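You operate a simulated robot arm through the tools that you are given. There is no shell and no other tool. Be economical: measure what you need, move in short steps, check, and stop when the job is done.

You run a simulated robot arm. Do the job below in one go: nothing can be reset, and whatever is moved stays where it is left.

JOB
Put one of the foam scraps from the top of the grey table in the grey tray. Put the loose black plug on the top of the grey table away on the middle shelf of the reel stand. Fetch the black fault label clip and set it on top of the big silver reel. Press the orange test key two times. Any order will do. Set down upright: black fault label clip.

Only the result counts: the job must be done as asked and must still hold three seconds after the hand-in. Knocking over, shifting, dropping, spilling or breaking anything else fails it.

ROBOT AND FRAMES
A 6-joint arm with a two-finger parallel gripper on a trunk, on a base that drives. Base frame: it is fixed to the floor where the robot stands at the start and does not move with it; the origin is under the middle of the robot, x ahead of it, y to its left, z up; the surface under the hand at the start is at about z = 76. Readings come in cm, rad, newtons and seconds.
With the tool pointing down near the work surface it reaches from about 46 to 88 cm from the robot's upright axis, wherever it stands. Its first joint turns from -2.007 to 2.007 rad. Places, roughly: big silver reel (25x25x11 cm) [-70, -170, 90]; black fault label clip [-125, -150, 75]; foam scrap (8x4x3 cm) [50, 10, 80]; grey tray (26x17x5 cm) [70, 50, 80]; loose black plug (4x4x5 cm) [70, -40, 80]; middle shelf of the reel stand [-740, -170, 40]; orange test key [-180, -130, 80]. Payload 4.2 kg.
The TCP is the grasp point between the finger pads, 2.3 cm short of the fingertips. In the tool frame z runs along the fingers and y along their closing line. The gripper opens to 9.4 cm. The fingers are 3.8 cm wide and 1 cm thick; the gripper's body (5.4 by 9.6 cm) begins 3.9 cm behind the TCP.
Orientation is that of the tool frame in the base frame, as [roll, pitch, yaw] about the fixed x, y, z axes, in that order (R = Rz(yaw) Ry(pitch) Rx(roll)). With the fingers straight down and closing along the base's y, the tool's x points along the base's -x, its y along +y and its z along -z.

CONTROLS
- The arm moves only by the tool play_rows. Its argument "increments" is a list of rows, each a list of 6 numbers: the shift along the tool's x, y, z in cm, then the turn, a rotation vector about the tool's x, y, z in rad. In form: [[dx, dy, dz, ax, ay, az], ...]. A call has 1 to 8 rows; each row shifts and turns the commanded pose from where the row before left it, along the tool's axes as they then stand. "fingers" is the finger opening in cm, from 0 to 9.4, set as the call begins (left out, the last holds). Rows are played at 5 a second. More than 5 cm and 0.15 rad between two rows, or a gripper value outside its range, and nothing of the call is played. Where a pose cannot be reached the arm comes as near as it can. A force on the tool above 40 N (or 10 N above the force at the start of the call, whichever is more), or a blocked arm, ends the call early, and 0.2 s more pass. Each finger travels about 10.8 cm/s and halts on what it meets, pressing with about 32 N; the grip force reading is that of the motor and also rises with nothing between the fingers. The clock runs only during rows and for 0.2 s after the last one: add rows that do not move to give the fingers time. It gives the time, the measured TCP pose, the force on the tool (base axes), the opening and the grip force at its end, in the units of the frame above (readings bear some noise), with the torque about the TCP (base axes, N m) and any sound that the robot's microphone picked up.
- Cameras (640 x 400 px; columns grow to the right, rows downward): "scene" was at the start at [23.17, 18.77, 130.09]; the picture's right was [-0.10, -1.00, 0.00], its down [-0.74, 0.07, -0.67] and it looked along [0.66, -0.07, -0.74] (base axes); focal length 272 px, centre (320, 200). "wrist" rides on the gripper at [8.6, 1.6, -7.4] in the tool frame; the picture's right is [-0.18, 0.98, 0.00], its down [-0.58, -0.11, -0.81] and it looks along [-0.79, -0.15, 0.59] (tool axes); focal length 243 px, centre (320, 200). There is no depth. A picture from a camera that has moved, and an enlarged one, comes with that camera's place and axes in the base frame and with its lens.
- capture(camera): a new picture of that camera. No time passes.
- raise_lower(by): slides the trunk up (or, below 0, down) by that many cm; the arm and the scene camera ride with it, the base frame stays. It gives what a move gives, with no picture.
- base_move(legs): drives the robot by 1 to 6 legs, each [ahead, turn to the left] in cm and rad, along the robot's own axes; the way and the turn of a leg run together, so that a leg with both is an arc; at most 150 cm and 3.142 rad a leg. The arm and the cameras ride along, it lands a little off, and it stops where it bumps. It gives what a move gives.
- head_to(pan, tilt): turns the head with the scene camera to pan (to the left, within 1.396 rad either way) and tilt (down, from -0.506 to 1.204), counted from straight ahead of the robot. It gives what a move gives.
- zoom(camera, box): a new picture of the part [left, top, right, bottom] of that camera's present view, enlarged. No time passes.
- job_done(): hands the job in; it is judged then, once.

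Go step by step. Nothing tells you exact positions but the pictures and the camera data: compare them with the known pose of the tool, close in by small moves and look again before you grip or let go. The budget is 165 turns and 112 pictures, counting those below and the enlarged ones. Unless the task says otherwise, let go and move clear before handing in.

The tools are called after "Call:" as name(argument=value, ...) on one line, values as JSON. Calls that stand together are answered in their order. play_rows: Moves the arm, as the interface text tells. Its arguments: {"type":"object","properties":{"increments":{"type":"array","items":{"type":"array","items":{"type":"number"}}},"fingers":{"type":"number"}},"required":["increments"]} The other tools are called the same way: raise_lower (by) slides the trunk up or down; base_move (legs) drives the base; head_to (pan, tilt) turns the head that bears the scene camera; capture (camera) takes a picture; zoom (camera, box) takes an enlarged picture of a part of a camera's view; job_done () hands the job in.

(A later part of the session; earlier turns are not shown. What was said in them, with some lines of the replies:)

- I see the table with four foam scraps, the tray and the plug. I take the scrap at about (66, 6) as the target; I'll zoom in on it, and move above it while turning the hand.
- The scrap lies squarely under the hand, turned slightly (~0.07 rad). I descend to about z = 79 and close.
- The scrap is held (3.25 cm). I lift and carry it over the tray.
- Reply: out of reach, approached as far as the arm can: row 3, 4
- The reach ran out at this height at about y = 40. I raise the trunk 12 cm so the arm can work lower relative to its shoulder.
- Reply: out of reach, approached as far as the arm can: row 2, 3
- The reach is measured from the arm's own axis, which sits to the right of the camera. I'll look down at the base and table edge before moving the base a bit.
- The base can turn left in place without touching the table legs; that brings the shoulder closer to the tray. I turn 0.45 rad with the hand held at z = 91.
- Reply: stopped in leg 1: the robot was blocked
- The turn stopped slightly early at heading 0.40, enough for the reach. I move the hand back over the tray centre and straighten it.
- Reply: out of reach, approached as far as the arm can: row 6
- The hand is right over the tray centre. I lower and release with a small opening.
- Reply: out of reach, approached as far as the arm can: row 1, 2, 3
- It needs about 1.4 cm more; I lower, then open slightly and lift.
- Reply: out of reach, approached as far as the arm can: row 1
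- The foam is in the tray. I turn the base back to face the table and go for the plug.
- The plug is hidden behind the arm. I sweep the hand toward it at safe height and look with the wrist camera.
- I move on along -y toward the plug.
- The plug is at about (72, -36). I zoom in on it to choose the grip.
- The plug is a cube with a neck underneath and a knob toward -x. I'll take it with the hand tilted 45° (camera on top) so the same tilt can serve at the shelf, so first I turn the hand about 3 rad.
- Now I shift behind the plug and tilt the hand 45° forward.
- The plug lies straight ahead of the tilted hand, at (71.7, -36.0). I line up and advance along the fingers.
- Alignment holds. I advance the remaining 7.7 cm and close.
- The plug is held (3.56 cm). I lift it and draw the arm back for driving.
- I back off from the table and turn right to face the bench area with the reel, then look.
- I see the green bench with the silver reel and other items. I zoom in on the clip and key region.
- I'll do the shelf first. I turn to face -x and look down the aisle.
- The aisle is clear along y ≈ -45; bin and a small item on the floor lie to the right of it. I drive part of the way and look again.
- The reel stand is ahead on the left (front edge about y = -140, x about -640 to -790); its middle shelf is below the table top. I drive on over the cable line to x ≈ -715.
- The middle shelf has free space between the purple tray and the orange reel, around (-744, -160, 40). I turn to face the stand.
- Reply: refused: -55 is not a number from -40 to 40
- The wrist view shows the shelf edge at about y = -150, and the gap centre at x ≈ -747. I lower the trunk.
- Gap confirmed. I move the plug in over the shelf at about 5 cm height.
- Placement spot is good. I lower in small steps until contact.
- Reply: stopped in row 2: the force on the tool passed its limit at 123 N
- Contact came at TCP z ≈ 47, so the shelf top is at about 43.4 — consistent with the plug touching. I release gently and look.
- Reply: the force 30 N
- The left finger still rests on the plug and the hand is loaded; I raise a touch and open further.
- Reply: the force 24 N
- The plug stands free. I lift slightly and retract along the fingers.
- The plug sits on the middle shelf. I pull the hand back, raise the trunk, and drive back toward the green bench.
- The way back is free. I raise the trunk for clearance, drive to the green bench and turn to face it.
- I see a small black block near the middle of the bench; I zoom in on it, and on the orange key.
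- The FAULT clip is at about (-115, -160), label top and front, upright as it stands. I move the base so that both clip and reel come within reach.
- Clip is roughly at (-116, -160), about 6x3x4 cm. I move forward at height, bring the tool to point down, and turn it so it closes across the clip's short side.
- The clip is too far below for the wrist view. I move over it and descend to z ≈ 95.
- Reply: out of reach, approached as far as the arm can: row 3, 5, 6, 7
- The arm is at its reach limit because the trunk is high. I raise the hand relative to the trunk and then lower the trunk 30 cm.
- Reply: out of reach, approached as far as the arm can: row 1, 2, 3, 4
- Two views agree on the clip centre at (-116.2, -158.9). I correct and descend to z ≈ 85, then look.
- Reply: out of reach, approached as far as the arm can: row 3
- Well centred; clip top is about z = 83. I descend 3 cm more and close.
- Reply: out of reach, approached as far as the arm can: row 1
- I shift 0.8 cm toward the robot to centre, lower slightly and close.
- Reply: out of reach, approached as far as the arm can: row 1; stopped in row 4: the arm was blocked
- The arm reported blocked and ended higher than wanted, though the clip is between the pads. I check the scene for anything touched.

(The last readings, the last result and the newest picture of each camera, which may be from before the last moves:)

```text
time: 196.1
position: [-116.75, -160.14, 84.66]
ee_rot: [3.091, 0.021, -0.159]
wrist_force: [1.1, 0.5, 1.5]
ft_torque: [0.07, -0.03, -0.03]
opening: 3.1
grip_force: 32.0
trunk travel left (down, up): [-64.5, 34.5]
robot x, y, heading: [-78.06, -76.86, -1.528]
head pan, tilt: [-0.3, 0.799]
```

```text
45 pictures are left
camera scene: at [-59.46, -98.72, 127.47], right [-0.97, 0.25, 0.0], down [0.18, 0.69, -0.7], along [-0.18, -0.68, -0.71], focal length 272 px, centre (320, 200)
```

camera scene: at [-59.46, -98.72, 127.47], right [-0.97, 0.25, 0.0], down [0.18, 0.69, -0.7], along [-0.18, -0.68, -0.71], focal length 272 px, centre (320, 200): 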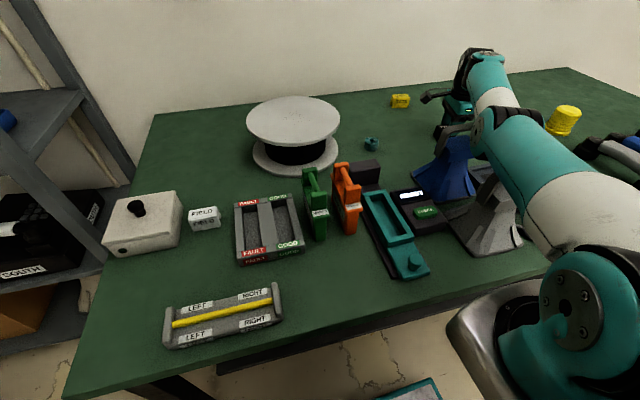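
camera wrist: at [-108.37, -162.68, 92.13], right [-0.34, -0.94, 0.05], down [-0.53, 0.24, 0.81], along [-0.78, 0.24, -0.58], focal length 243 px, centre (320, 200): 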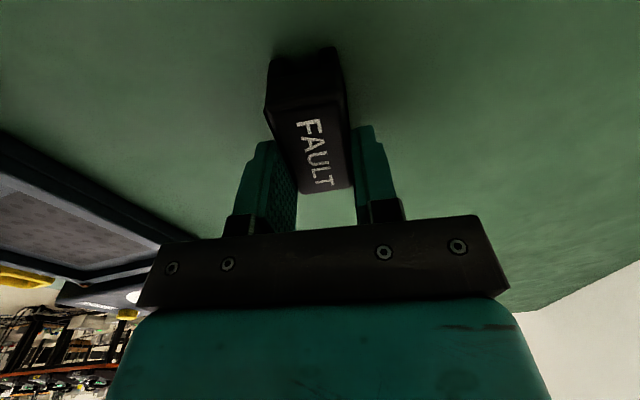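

The elbow came close to the blue and grey handled pieces. I raise everything straight up with the trunk and inspect the pieces.

Call:
raise_lower(by=20)

Call:
capture(camera="scene")

Call:
capture(camera="wrist")

```text
time: 198.3
position: [-116.76, -160.07, 103.38]
ee_rot: [3.108, 0.016, -0.158]
wrist_force: [0.1, 0.2, 0.2]
ft_torque: [0.01, -0.03, -0.01]
opening: 3.07
grip_force: 31.8
trunk travel left (down, up): [-84.5, 14.5]
robot x, y, heading: [-77.96, -77.19, -1.528]
head pan, tilt: [-0.3, 0.799]
```

```text
44 pictures are left
camera scene: at [-59.72, -99.1, 147.41], right [-0.97, 0.25, 0.0], down [0.18, 0.69, -0.7], along [-0.18, -0.67, -0.72], focal length 272 px, centre (320, 200)
```

scene: 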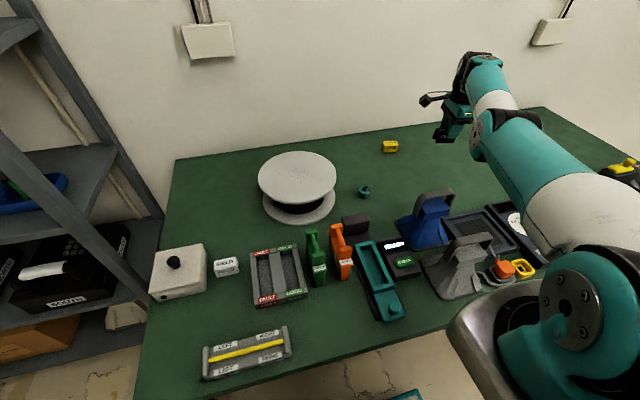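

```text
43 pictures are left
camera wrist: at [-108.49, -162.78, 110.87], right [-0.34, -0.94, 0.04], down [-0.54, 0.22, 0.81], along [-0.77, 0.25, -0.58], focal length 243 px, centre (320, 200)
```

wrist: 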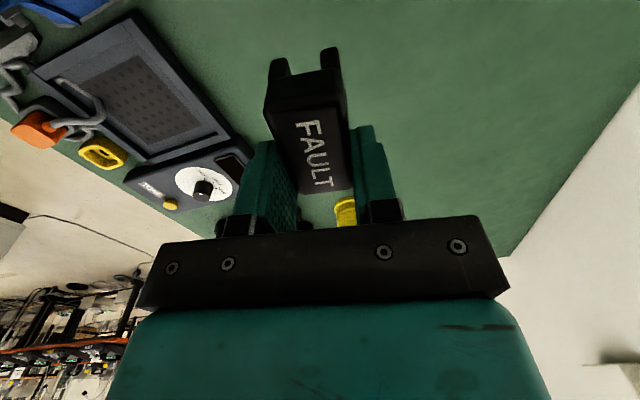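

Clip is held and lifted clean; the handled pieces have not moved. I raise the trunk a bit more and carry the clip toward the reel.

Call:
raise_lower(by=4)

Call:
play_rows(increments=[[4.1, -0.65, 0, 0, 0, 0], [4.1, -0.65, 0, 0, 0, 0], [4.1, -0.65, 0, 0, 0, 0], [4.1, -0.65, 0, 0, 0, 0], [4.1, -0.65, 0, 0, 0, 0], [4.1, -0.65, 0, 0, 0, 0], [4.1, -0.65, 0, 0, 0, 0], [0, 0, 0, 0, 0, 0]])

Call:
capture(camera="scene")

```text
time: 199.1
position: [-116.88, -160.13, 107.44]
ee_rot: [3.106, 0.016, -0.159]
wrist_force: [0.5, 0.6, -0.2]
ft_torque: [-0.01, -0.01, -0.04]
opening: 3.06
grip_force: 31.6
trunk travel left (down, up): [-88.5, 10.5]
robot x, y, heading: [-77.8, -77.01, -1.525]
head pan, tilt: [-0.3, 0.799]
```

```text
time: 200.9
position: [-89.46, -166.78, 106.89]
ee_rot: [3.108, 0.016, -0.16]
wrist_force: [-0.8, -0.9, -0.6]
ft_torque: [0.01, 0.0, 0.01]
opening: 3.07
grip_force: 32.2
out of reach, approached as far as the arm can: row 1, 2, 3, 4, 5, 6, 7
trunk travel left (down, up): [-88.5, 10.5]
robot x, y, heading: [-77.81, -77.0, -1.525]
head pan, tilt: [-0.3, 0.799]
```

```text
42 pictures are left
camera scene: at [-59.71, -99.1, 151.41], right [-0.97, 0.25, 0.0], down [0.18, 0.69, -0.7], along [-0.18, -0.67, -0.72], focal length 272 px, centre (320, 200)
```

scene: 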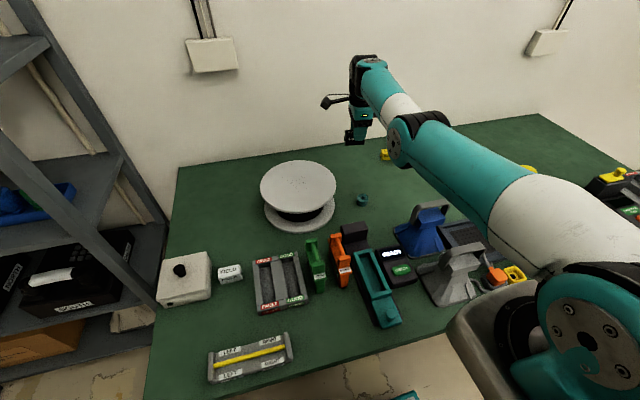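

It slid along its reach boundary. I steer to (-71, -160) above the reel.

Call:
play_rows(increments=[[0, -3.2, 0, 0, 0, 0], [0, -3.2, 0, 0, 0, 0], [0, -3.2, 0, 0, 0, 0], [4.3, 0, 0, 0, 0, 0], [4.3, 0, 0, 0, 0, 0], [4.3, 0, 0, 0, 0, 0], [4.3, 0, 0, 0, 0, 0], [0, 0, 0, 0, 0, 0]])

Call:
capture(camera="scene")

Call:
capture(camera="wrist")

```text
time: 202.7
position: [-71.03, -160.43, 106.2]
ee_rot: [3.107, 0.015, -0.159]
wrist_force: [0.1, -0.1, -0.7]
ft_torque: [0.0, 0.01, -0.05]
opening: 3.06
grip_force: 31.7
trunk travel left (down, up): [-88.5, 10.5]
robot x, y, heading: [-77.96, -77.1, -1.531]
head pan, tilt: [-0.3, 0.799]
```

```text
41 pictures are left
camera scene: at [-59.71, -99.1, 151.41], right [-0.97, 0.25, 0.0], down [0.18, 0.69, -0.7], along [-0.18, -0.67, -0.72], focal length 272 px, centre (320, 200)
```

scene: 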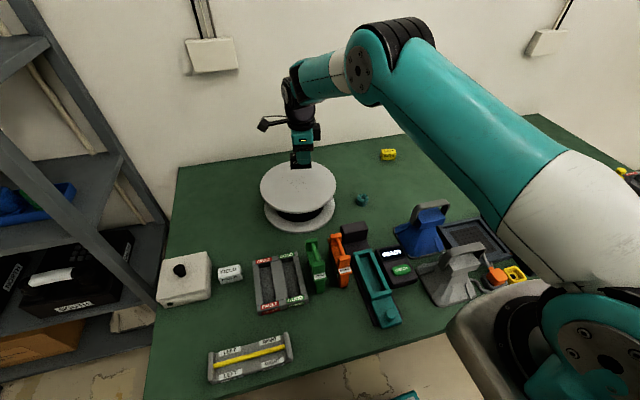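

```text
40 pictures are left
camera wrist: at [-62.81, -163.24, 113.68], right [-0.34, -0.94, 0.04], down [-0.54, 0.22, 0.81], along [-0.77, 0.25, -0.58], focal length 243 px, centre (320, 200)
```

wrist: 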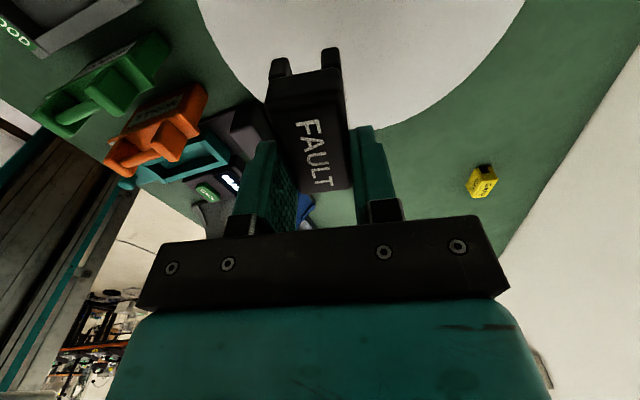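

The clip is above the reel. I shift slightly toward the centre and lower the trunk 5 cm, then look from the side.

Call:
play_rows(increments=[[1.4, 0.3, 0, 0, 0, 0], [0, 0, 0, 0, 0, 0]])

Call:
raise_lower(by=-5)

Call:
zoom(camera="scene", box=[230, 90, 390, 190])

Call:
capture(camera="wrist")

```text
time: 203.3
position: [-69.91, -161.0, 106.17]
ee_rot: [3.107, 0.016, -0.159]
wrist_force: [-0.8, 0.0, -0.6]
ft_torque: [0.0, 0.03, -0.01]
opening: 3.09
grip_force: 31.8
trunk travel left (down, up): [-88.5, 10.5]
robot x, y, heading: [-77.86, -76.7, -1.526]
head pan, tilt: [-0.3, 0.799]
```

```text
time: 204.3
position: [-69.83, -160.99, 101.15]
ee_rot: [3.105, 0.016, -0.16]
wrist_force: [0.6, -0.4, -1.1]
ft_torque: [0.01, 0.0, 0.03]
opening: 3.07
grip_force: 31.5
trunk travel left (down, up): [-83.5, 15.5]
robot x, y, heading: [-77.41, -77.14, -1.523]
head pan, tilt: [-0.3, 0.799]
```

```text
4.00 times, centred on (310, 140) of scene
camera zoom: at [-59.71, -99.1, 146.41], right [-0.97, 0.25, 0.0], down [0.18, 0.69, -0.7], along [-0.18, -0.67, -0.72], focal length 1089 px, centre (360, 440)
```

zoom: 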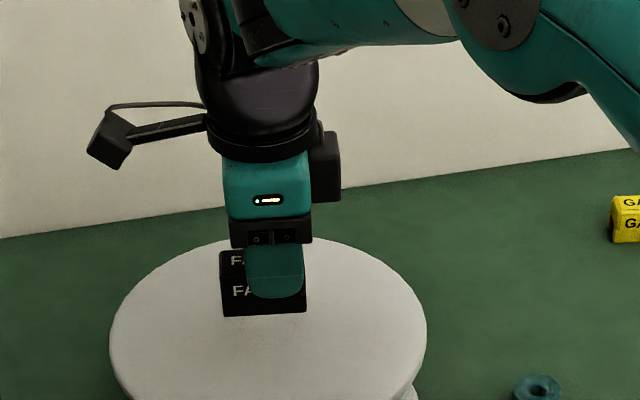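

```text
38 pictures are left
camera wrist: at [-61.49, -163.75, 108.64], right [-0.34, -0.94, 0.04], down [-0.54, 0.22, 0.81], along [-0.77, 0.25, -0.58], focal length 243 px, centre (320, 200)
```

wrist: 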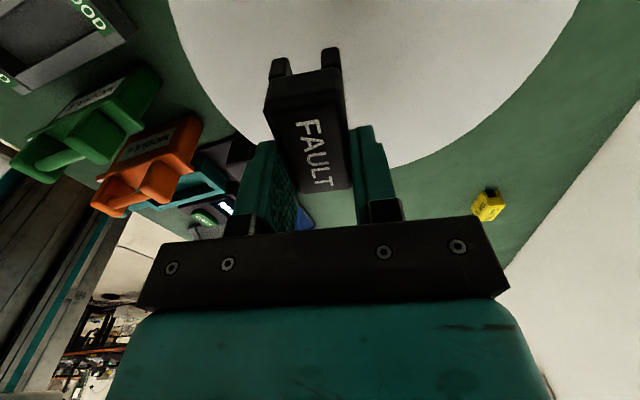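

Clip bottom is about z = 96.5, the reel top about 91.5. I lower in small steps with force watch.

Call:
play_rows(increments=[[0, 0, 1.5, 0, 0, 0], [0, 0, 1.2, 0, 0, 0], [0, 0, 0.5, 0, 0, 0], [0, 0, 0.3, 0, 0, 0], [0, 0, 0.3, 0, 0, 0], [0, 0, 0, 0, 0, 0]])

Call:
zoom(camera="scene", box=[250, 120, 346, 180])

```text
time: 205.7
position: [-69.86, -161.19, 97.37]
ee_rot: [3.104, 0.016, -0.156]
wrist_force: [-0.2, 0.1, -1.5]
ft_torque: [0.02, 0.01, -0.01]
opening: 3.09
grip_force: 31.6
trunk travel left (down, up): [-83.5, 15.5]
robot x, y, heading: [-77.91, -77.06, -1.534]
head pan, tilt: [-0.3, 0.799]
```

```text
6.67 times, centred on (298, 150) of scene
camera zoom: at [-59.71, -99.1, 146.41], right [-0.97, 0.25, 0.0], down [0.18, 0.69, -0.7], along [-0.18, -0.67, -0.72], focal length 1816 px, centre (467, 533)
```

zoom: 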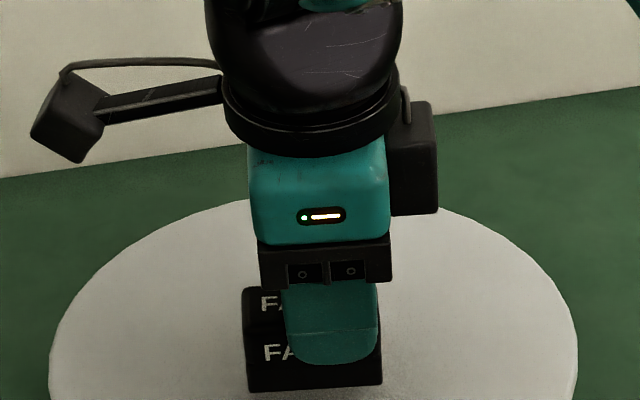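

Call:
play_rows(increments=[[0, 0, 0.3, 0, 0, 0], [0, 0, 0.3, 0, 0, 0], [0, 0, 0.25, 0, 0, 0], [0, 0, 0.25, 0, 0, 0], [0, 0, 0.25, 0, 0, 0], [0, 0, 0.25, 0, 0, 0], [0, 0, 0, 0, 0, 0]])

Call:
zoom(camera="scene", box=[250, 130, 346, 190])

```text
time: 207.3
position: [-70.0, -161.18, 95.68]
ee_rot: [3.107, 0.018, -0.158]
wrist_force: [-0.1, -0.3, -0.6]
ft_torque: [0.01, 0.0, 0.02]
opening: 3.09
grip_force: 32.0
trunk travel left (down, up): [-83.5, 15.5]
robot x, y, heading: [-77.88, -76.78, -1.529]
head pan, tilt: [-0.3, 0.799]
```

```text
6.67 times, centred on (298, 160) of scene
camera zoom: at [-59.71, -99.1, 146.41], right [-0.97, 0.25, 0.0], down [0.18, 0.69, -0.7], along [-0.18, -0.67, -0.72], focal length 1816 px, centre (467, 467)
```

zoom: 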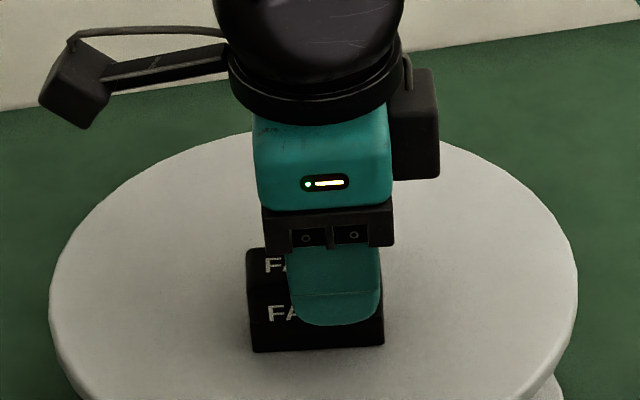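

No contact yet; the shadow is close. I continue with small steps.

Call:
play_rows(increments=[[0, 0, 0.25, 0, 0, 0], [0, 0, 0.25, 0, 0, 0], [0, 0, 0.25, 0, 0, 0], [0, 0, 0.25, 0, 0, 0], [0, 0, 0, 0, 0, 0]])

Call:
play_rows(increments=[[0, 0, 0.2, 0, 0, 0], [0, 0, 0.2, 0, 0, 0], [0, 0, 0.2, 0, 0, 0], [0, 0, 0.2, 0, 0, 0], [0, 0, 0, 0, 0, 0]])

Call:
zoom(camera="scene", box=[250, 130, 346, 190])

```text
time: 208.4
position: [-69.84, -161.58, 95.33]
ee_rot: [3.094, 0.01, -0.159]
wrist_force: [0.3, 0.0, 12.8]
ft_torque: [0.19, 0.07, 0.0]
opening: 3.12
grip_force: 32.1
trunk travel left (down, up): [-83.5, 15.5]
robot x, y, heading: [-78.27, -76.85, -1.527]
head pan, tilt: [-0.3, 0.799]
stopped in row 5: the force on the tool passed its limit at 40 N (the readings are from after the stop); the commanded pose is now the measured one
```

```text
time: 209.1
position: [-69.85, -161.79, 95.23]
ee_rot: [3.086, 0.007, -0.159]
wrist_force: [0.2, 0.3, 14.2]
ft_torque: [0.17, 0.15, 0.0]
opening: 3.09
grip_force: 32.5
trunk travel left (down, up): [-83.5, 15.5]
robot x, y, heading: [-77.95, -77.27, -1.527]
head pan, tilt: [-0.3, 0.799]
stopped in row 3: the force on the tool passed its limit at 43 N (the readings are from after the stop); the commanded pose is now the measured one
```

```text
6.67 times, centred on (298, 160) of scene
camera zoom: at [-59.72, -99.02, 146.4], right [-0.97, 0.25, 0.0], down [0.18, 0.69, -0.7], along [-0.18, -0.67, -0.72], focal length 1816 px, centre (467, 467)
```

zoom: 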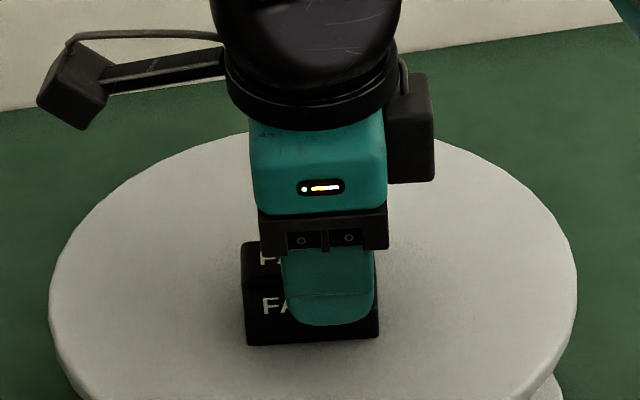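

Contact: the clip stands on the reel. I relieve the pressure slightly and open.

Call:
play_rows(increments=[[0, 0, -0.1, 0, 0, 0], [0, 0, 0, 0, 0, 0]])

Call:
play_rows(increments=[[0, 0, 0, 0, 0, 0], [0, 0, 0, 0, 0, 0], [0, 0, 0, 0, 0, 0]], fingers=6)

Call:
capture(camera="wrist")

```text
time: 209.7
position: [-69.77, -161.71, 95.21]
ee_rot: [3.09, 0.006, -0.159]
wrist_force: [1.1, -4.0, 16.5]
ft_torque: [0.05, -0.04, -0.02]
opening: 3.14
grip_force: 32.1
trunk travel left (down, up): [-83.5, 15.5]
robot x, y, heading: [-78.04, -76.64, -1.525]
head pan, tilt: [-0.3, 0.799]
```

```text
time: 210.5
position: [-69.83, -161.64, 95.07]
ee_rot: [3.093, 0.01, -0.158]
wrist_force: [-0.1, 0.2, 0.1]
ft_torque: [-0.01, 0.01, 0.04]
opening: 6.0
grip_force: 0.0
trunk travel left (down, up): [-83.5, 15.5]
robot x, y, heading: [-78.24, -77.22, -1.527]
head pan, tilt: [-0.3, 0.799]
```

```text
34 pictures are left
camera wrist: at [-61.58, -164.29, 102.63], right [-0.34, -0.94, 0.05], down [-0.54, 0.24, 0.81], along [-0.77, 0.24, -0.59], focal length 243 px, centre (320, 200)
```

wrist: 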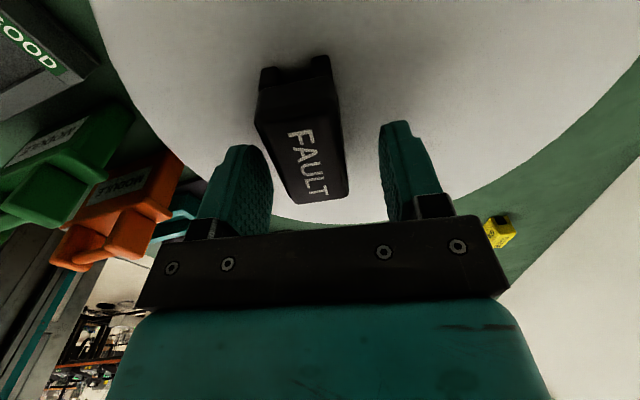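

The clip stands free on the reel. I rise straight up with the trunk.

Call:
raise_lower(by=14)

Call:
capture(camera="scene")

```text
time: 212.1
position: [-69.89, -161.73, 109.0]
ee_rot: [3.094, 0.009, -0.158]
wrist_force: [0.9, 0.1, -0.2]
ft_torque: [0.01, 0.0, -0.03]
opening: 6.0
grip_force: 0.0
trunk travel left (down, up): [-97.5, 1.5]
robot x, y, heading: [-77.66, -76.92, -1.525]
head pan, tilt: [-0.3, 0.799]
```

```text
33 pictures are left
camera scene: at [-59.71, -99.1, 160.41], right [-0.97, 0.25, 0.0], down [0.18, 0.69, -0.7], along [-0.18, -0.67, -0.72], focal length 272 px, centre (320, 200)
```

scene: 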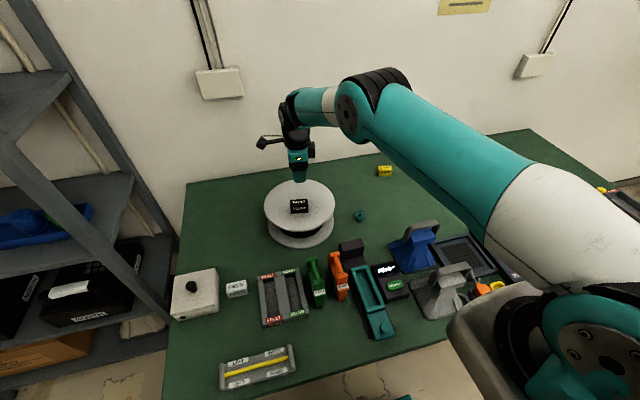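

The clip is set on the reel. Now I retract the hand and drive to the orange test key.

Call:
play_rows(increments=[[0, -4.5, 0, 0.047, 0, 0], [-2.5, -4.0, 0, 0, 0, 0], [-2.5, -4.0, 0, 0, 0, 0], [-2.5, -4.0, 0, 0, 0, 0], [-2.5, -4.0, 0, 0, 0, 0], [-2.5, -4.0, 0, 0, 0, 0], [-2.5, -4.0, 0, 0, 0, 0], [0, 0, 0, 0, 0, 0]], fingers=0)

Call:
base_move(legs=[[-24, 0], [0, -1.6], [80, 0], [0, 1.57]])

Call:
head_to(pan=-0.3, tilt=0.8)

Call:
capture(camera="scene")

```text
time: 213.9
position: [-80.48, -131.07, 108.91]
ee_rot: [3.139, 0.01, -0.158]
wrist_force: [-0.7, 0.0, 0.5]
ft_torque: [0.05, -0.01, -0.02]
opening: 0.0
grip_force: 31.5
trunk travel left (down, up): [-97.5, 1.5]
robot x, y, heading: [-77.91, -76.89, -1.526]
head pan, tilt: [-0.3, 0.799]
```

```text
time: 227.3
position: [-163.94, -105.31, 108.95]
ee_rot: [3.14, 0.009, -0.239]
wrist_force: [0.3, 0.2, -0.4]
ft_torque: [-0.01, 0.0, 0.0]
opening: 0.0
grip_force: 32.2
trunk travel left (down, up): [-97.5, 1.5]
robot x, y, heading: [-157.23, -51.47, -1.606]
head pan, tilt: [-0.3, 0.799]
```

```text
time: 227.9
position: [-163.94, -105.3, 108.94]
ee_rot: [3.14, 0.009, -0.238]
wrist_force: [-0.3, -0.9, -0.3]
ft_torque: [0.03, 0.0, 0.01]
opening: 0.0
grip_force: 32.1
trunk travel left (down, up): [-97.5, 1.5]
robot x, y, heading: [-157.11, -51.68, -1.606]
head pan, tilt: [-0.3, 0.799]
```

```text
32 pictures are left
camera scene: at [-140.86, -74.97, 160.41], right [-0.94, 0.33, 0.0], down [0.24, 0.68, -0.7], along [-0.23, -0.66, -0.72], focal length 272 px, centre (320, 200)
```

scene: 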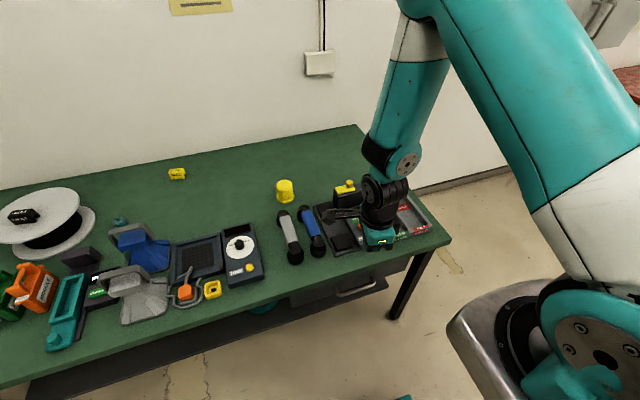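

The clip is visible standing on the reel. The hand hides the key, so I move it aside to the right.

Call:
play_rows(increments=[[-3.9, 0.94, 0, 0, 0, 0], [-3.9, 0.94, 0, 0, 0, 0], [-3.9, 0.94, 0, 0, 0, 0], [-3.9, 0.94, 0, 0, 0, 0], [-3.9, 0.94, 0, 0, 0, 0], [0, 0, 0, 0, 0, 0]])

Call:
capture(camera="wrist")

Call:
zoom(camera="scene", box=[300, 170, 428, 250])

```text
time: 229.3
position: [-184.09, -105.12, 109.04]
ee_rot: [3.14, 0.008, -0.238]
wrist_force: [-0.7, 0.4, 0.3]
ft_torque: [0.04, -0.02, 0.03]
opening: 0.0
grip_force: 31.9
trunk travel left (down, up): [-97.5, 1.5]
robot x, y, heading: [-157.08, -51.23, -1.606]
head pan, tilt: [-0.3, 0.799]
```

```text
31 pictures are left
camera wrist: at [-176.09, -108.78, 116.54], right [-0.41, -0.91, 0.0], down [-0.53, 0.24, 0.81], along [-0.74, 0.33, -0.59], focal length 243 px, centre (320, 200)
```

wrist: 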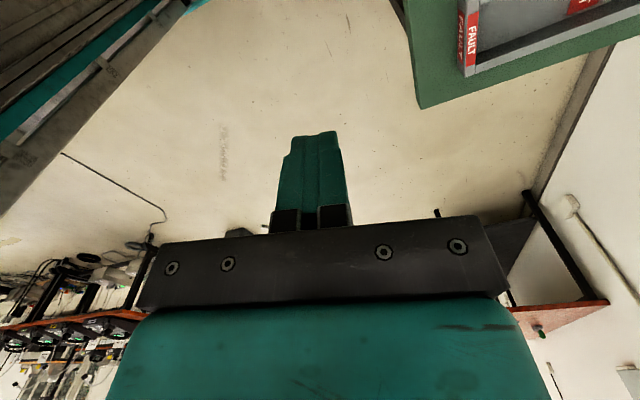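

```text
5.00 times, centred on (364, 210) of scene
camera zoom: at [-140.88, -74.96, 160.42], right [-0.94, 0.33, 0.0], down [0.24, 0.68, -0.7], along [-0.23, -0.66, -0.72], focal length 1362 px, centre (100, 150)
```

zoom: 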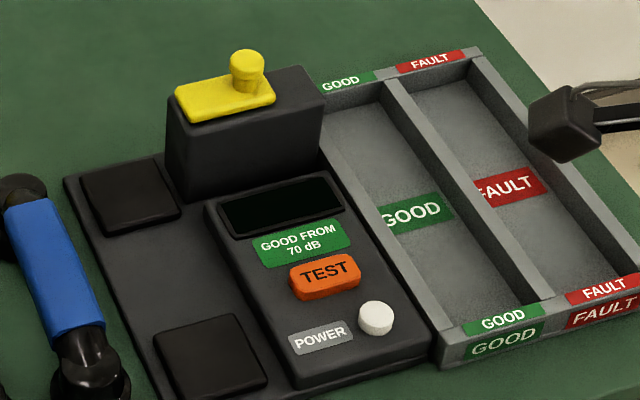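

Triangulating gives the TEST key top at about (-176.3, -128.0, 84). I move above it and lower the trunk so the hand is at z ≈ 95.

Call:
play_rows(increments=[[2.6, 4.0, 0, 0, 0, 0], [2.6, 4.0, 0, 0, 0, 0], [2.6, 4.0, 0, 0, 0, 0], [2.6, 4.0, 0, 0, 0, 0], [2.5, 4.0, 0, 0, 0, 0], [0, 0, 0, 0, 0, 0]])

Call:
raise_lower(by=-14)

Call:
capture(camera="wrist")

Call:
capture(camera="scene")

```text
time: 230.7
position: [-176.1, -127.52, 108.88]
ee_rot: [3.14, 0.009, -0.238]
wrist_force: [0.0, -0.4, 0.5]
ft_torque: [0.0, -0.01, 0.02]
opening: 0.01
grip_force: 31.5
trunk travel left (down, up): [-97.5, 1.5]
robot x, y, heading: [-157.47, -51.43, -1.607]
head pan, tilt: [-0.3, 0.799]
```

```text
time: 232.3
position: [-176.11, -127.58, 94.89]
ee_rot: [-3.141, 0.01, -0.238]
wrist_force: [-0.2, -0.4, 0.0]
ft_torque: [0.0, 0.01, -0.02]
opening: 0.0
grip_force: 32.1
trunk travel left (down, up): [-83.5, 15.5]
robot x, y, heading: [-157.22, -51.48, -1.603]
head pan, tilt: [-0.3, 0.799]
```

```text
29 pictures are left
camera wrist: at [-168.21, -131.12, 102.36], right [-0.41, -0.91, 0.0], down [-0.53, 0.24, 0.81], along [-0.74, 0.33, -0.59], focal length 243 px, centre (320, 200)
```

wrist: 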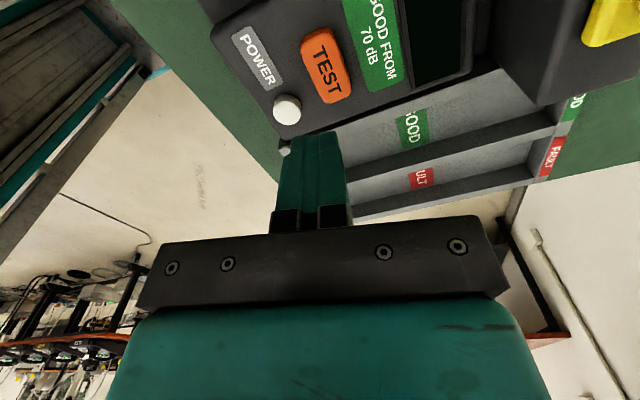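

```text
28 pictures are left
camera scene: at [-140.86, -74.97, 146.42], right [-0.94, 0.33, 0.0], down [0.24, 0.68, -0.7], along [-0.23, -0.66, -0.72], focal length 272 px, centre (320, 200)
```

scene: 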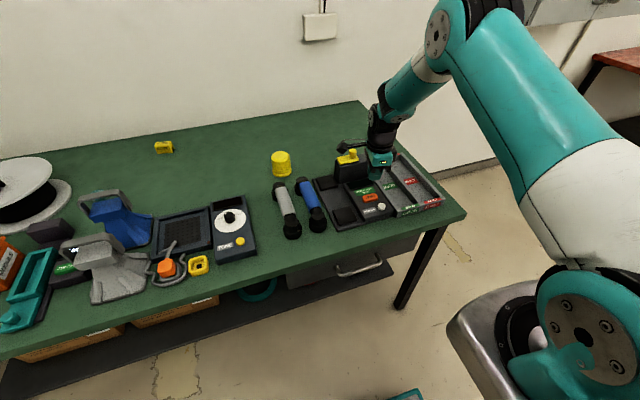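

The key is right below at (-176.4, -128.0). I align and descend to just above it.

Call:
play_rows(increments=[[-0.25, 0.65, 1, 0, 0, -0.14], [0, 0, 3, 0, 0, 0], [0, 0, 3, 0, 0, 0], [0, 0, 0, 0, 0, 0]])

Call:
capture(camera="wrist")

Call:
zoom(camera="scene", box=[320, 130, 448, 210])

```text
time: 233.3
position: [-176.76, -128.01, 88.06]
ee_rot: [3.14, 0.009, -0.097]
wrist_force: [0.0, -0.3, 0.7]
ft_torque: [0.0, 0.01, 0.02]
opening: 0.02
grip_force: 32.2
trunk travel left (down, up): [-83.5, 15.5]
robot x, y, heading: [-156.88, -51.33, -1.599]
head pan, tilt: [-0.3, 0.799]
```

```text
27 pictures are left
camera wrist: at [-168.26, -130.46, 95.44], right [-0.28, -0.96, 0.0], down [-0.56, 0.17, 0.81], along [-0.78, 0.22, -0.58], focal length 243 px, centre (320, 200)
```

wrist: 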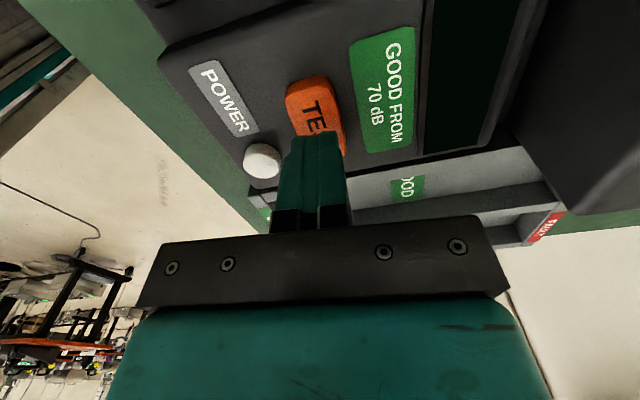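

```text
5.00 times, centred on (384, 170) of scene
camera zoom: at [-140.86, -74.96, 146.42], right [-0.94, 0.33, 0.0], down [0.24, 0.68, -0.7], along [-0.23, -0.66, -0.72], focal length 1362 px, centre (0, 350)
```

zoom: 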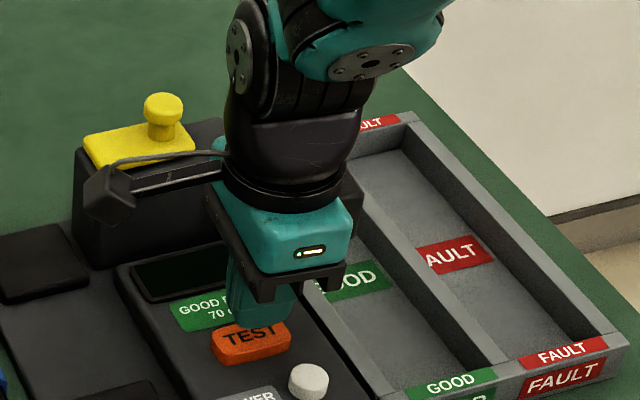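

The fingertip is just above the key, slightly behind its centre. I shift 0.5 cm and press gently.

Call:
play_rows(increments=[[0.45, -0.55, 0.5, 0, 0, 0], [0, 0, 0.4, 0, 0, 0], [0, 0, 0.3, 0, 0, 0], [0, 0, 0.2, 0, 0, 0], [0, 0, 0.2, 0, 0, 0]])

Call:
zoom(camera="scene", box=[320, 130, 448, 210])

```text
time: 234.5
position: [-176.17, -127.69, 86.24]
ee_rot: [3.139, 0.008, -0.095]
wrist_force: [0.0, -0.7, 0.4]
ft_torque: [-0.02, -0.03, -0.03]
opening: 0.03
grip_force: 32.0
trunk travel left (down, up): [-83.5, 15.5]
robot x, y, heading: [-157.18, -51.51, -1.606]
head pan, tilt: [-0.3, 0.799]
```

```text
5.00 times, centred on (384, 170) of scene
camera zoom: at [-140.86, -74.96, 146.42], right [-0.94, 0.33, 0.0], down [0.24, 0.68, -0.7], along [-0.23, -0.66, -0.72], focal length 1362 px, centre (0, 350)
```

zoom: 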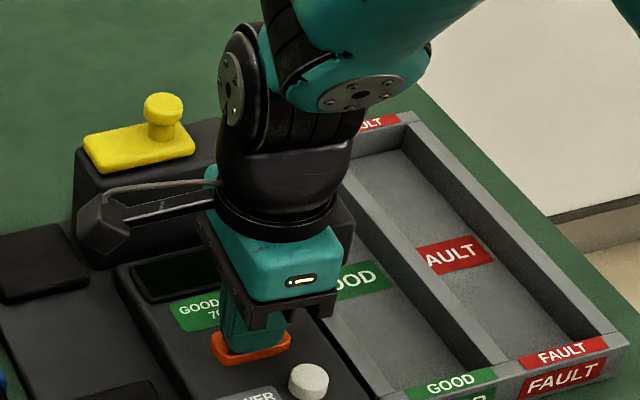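

The tip is over the key. I press in tiny steps and listen.

Call:
play_rows(increments=[[0, 0, 0.1, 0, 0, 0], [0, 0, 0.1, 0, 0, 0], [0, 0, 0.1, 0, 0, 0]])

```text
time: 235.3
position: [-176.07, -127.59, 85.97]
ee_rot: [3.14, 0.009, -0.097]
wrist_force: [-0.1, 0.1, 3.3]
ft_torque: [-0.01, -0.05, -0.02]
opening: 0.01
grip_force: 32.6
trunk travel left (down, up): [-83.5, 15.5]
robot x, y, heading: [-157.42, -51.3, -1.61]
head pan, tilt: [-0.3, 0.799]
heard: click
```

Click heard: that is one press. I lift to release, then press again by the same amount.

Call:
play_rows(increments=[[0, 0, -0.5, 0, 0, 0], [0, 0, -0.7, 0, 0, 0], [0, 0, 0, 0, 0, 0], [0, 0, 0, 0, 0, 0]])

Call:
capture(camera="wrist")

```text
time: 236.3
position: [-176.12, -127.44, 87.18]
ee_rot: [3.141, 0.009, -0.098]
wrist_force: [-0.4, 0.5, -0.2]
ft_torque: [0.04, 0.0, 0.01]
opening: 0.01
grip_force: 32.1
trunk travel left (down, up): [-83.5, 15.5]
robot x, y, heading: [-157.63, -51.22, -1.603]
head pan, tilt: [-0.3, 0.799]
```

```text
24 pictures are left
camera wrist: at [-167.69, -130.01, 94.72], right [-0.28, -0.96, 0.0], down [-0.56, 0.16, 0.81], along [-0.78, 0.22, -0.58], focal length 243 px, centre (320, 200)
```

wrist: 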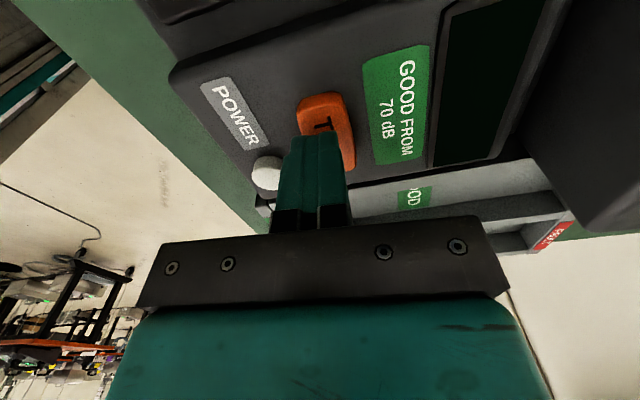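

Released. Second press.

Call:
play_rows(increments=[[0, 0, 0.6, 0, 0, 0], [0, 0, 0.3, 0, 0, 0], [0, 0, 0.1, 0, 0, 0], [0, 0, 0.1, 0, 0, 0], [0, 0, 0.1, 0, 0, 0], [0, 0, 0, 0, 0, 0]])

```text
time: 237.7
position: [-176.09, -127.48, 85.9]
ee_rot: [3.14, 0.008, -0.096]
wrist_force: [-0.4, 0.3, 5.0]
ft_torque: [0.02, -0.09, 0.01]
opening: 0.01
grip_force: 32.5
trunk travel left (down, up): [-83.5, 15.5]
robot x, y, heading: [-157.21, -51.39, -1.607]
head pan, tilt: [-0.3, 0.799]
heard: click
```

Second click heard. I lift clear and retract the hand, then check the whole bench.

Call:
play_rows(increments=[[0, 0, -0.6, 0, 0, 0], [0, 0, -3, 0, 0, 0], [0, 0, -4, 0, 0, 0], [0, 0, -4, 0, 0, 0], [0, 0, -4, 0, 0, 0], [0, -4, 0, 0, 0, 0], [0, -4, 0, 0, 0, 0], [0, -4, 0, 0, 0, 0]])

Call:
head_to(pan=0.1, tilt=0.7)

Call:
capture(camera="scene")

```text
time: 239.5
position: [-174.88, -115.68, 101.42]
ee_rot: [3.138, 0.01, -0.097]
wrist_force: [-0.2, -1.0, -0.1]
ft_torque: [0.02, -0.01, -0.02]
opening: 0.01
grip_force: 31.6
trunk travel left (down, up): [-83.5, 15.5]
robot x, y, heading: [-157.75, -51.24, -1.605]
head pan, tilt: [-0.3, 0.799]
```

```text
time: 240.4
position: [-174.84, -115.56, 101.46]
ee_rot: [3.14, 0.009, -0.099]
wrist_force: [0.7, 0.1, 0.8]
ft_torque: [0.0, 0.01, 0.02]
opening: 0.0
grip_force: 32.2
trunk travel left (down, up): [-83.5, 15.5]
robot x, y, heading: [-156.87, -51.58, -1.607]
head pan, tilt: [0.099, 0.7]
```

```text
23 pictures are left
camera scene: at [-137.67, -75.82, 147.24], right [-1.0, -0.06, 0.0], down [-0.04, 0.64, -0.76], along [0.05, -0.76, -0.64], focal length 272 px, centre (320, 200)
```

scene: 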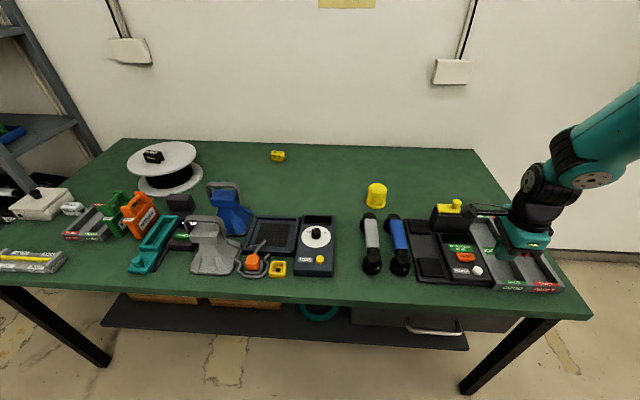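

All four parts look done: the clip stands upright on the reel, the key clicked twice, and the hand is clear. I hand in.

Call:
job_done()

```text
The job is handed in.
```

I finished all four parts and handed the job in:
- **Foam scrap:** it is in the grey tray.
- **Plug:** it is on the middle shelf of the reel stand, between the purple tray and the orange reel.
- **Fault label clip:** it stands upright on top of the big silver reel.
- **Test key:** I pressed it twice and heard a click each time.

Two contacts along the way:
- **Base:** it was blocked once while turning beside the grey table. I didn't look under the table afterwards; nothing on top of it had moved.
- **Arm:** it was blocked once while I was gripping the clip, with the elbow close to the blue and grey handled pieces. In later pictures those pieces looked unmoved.
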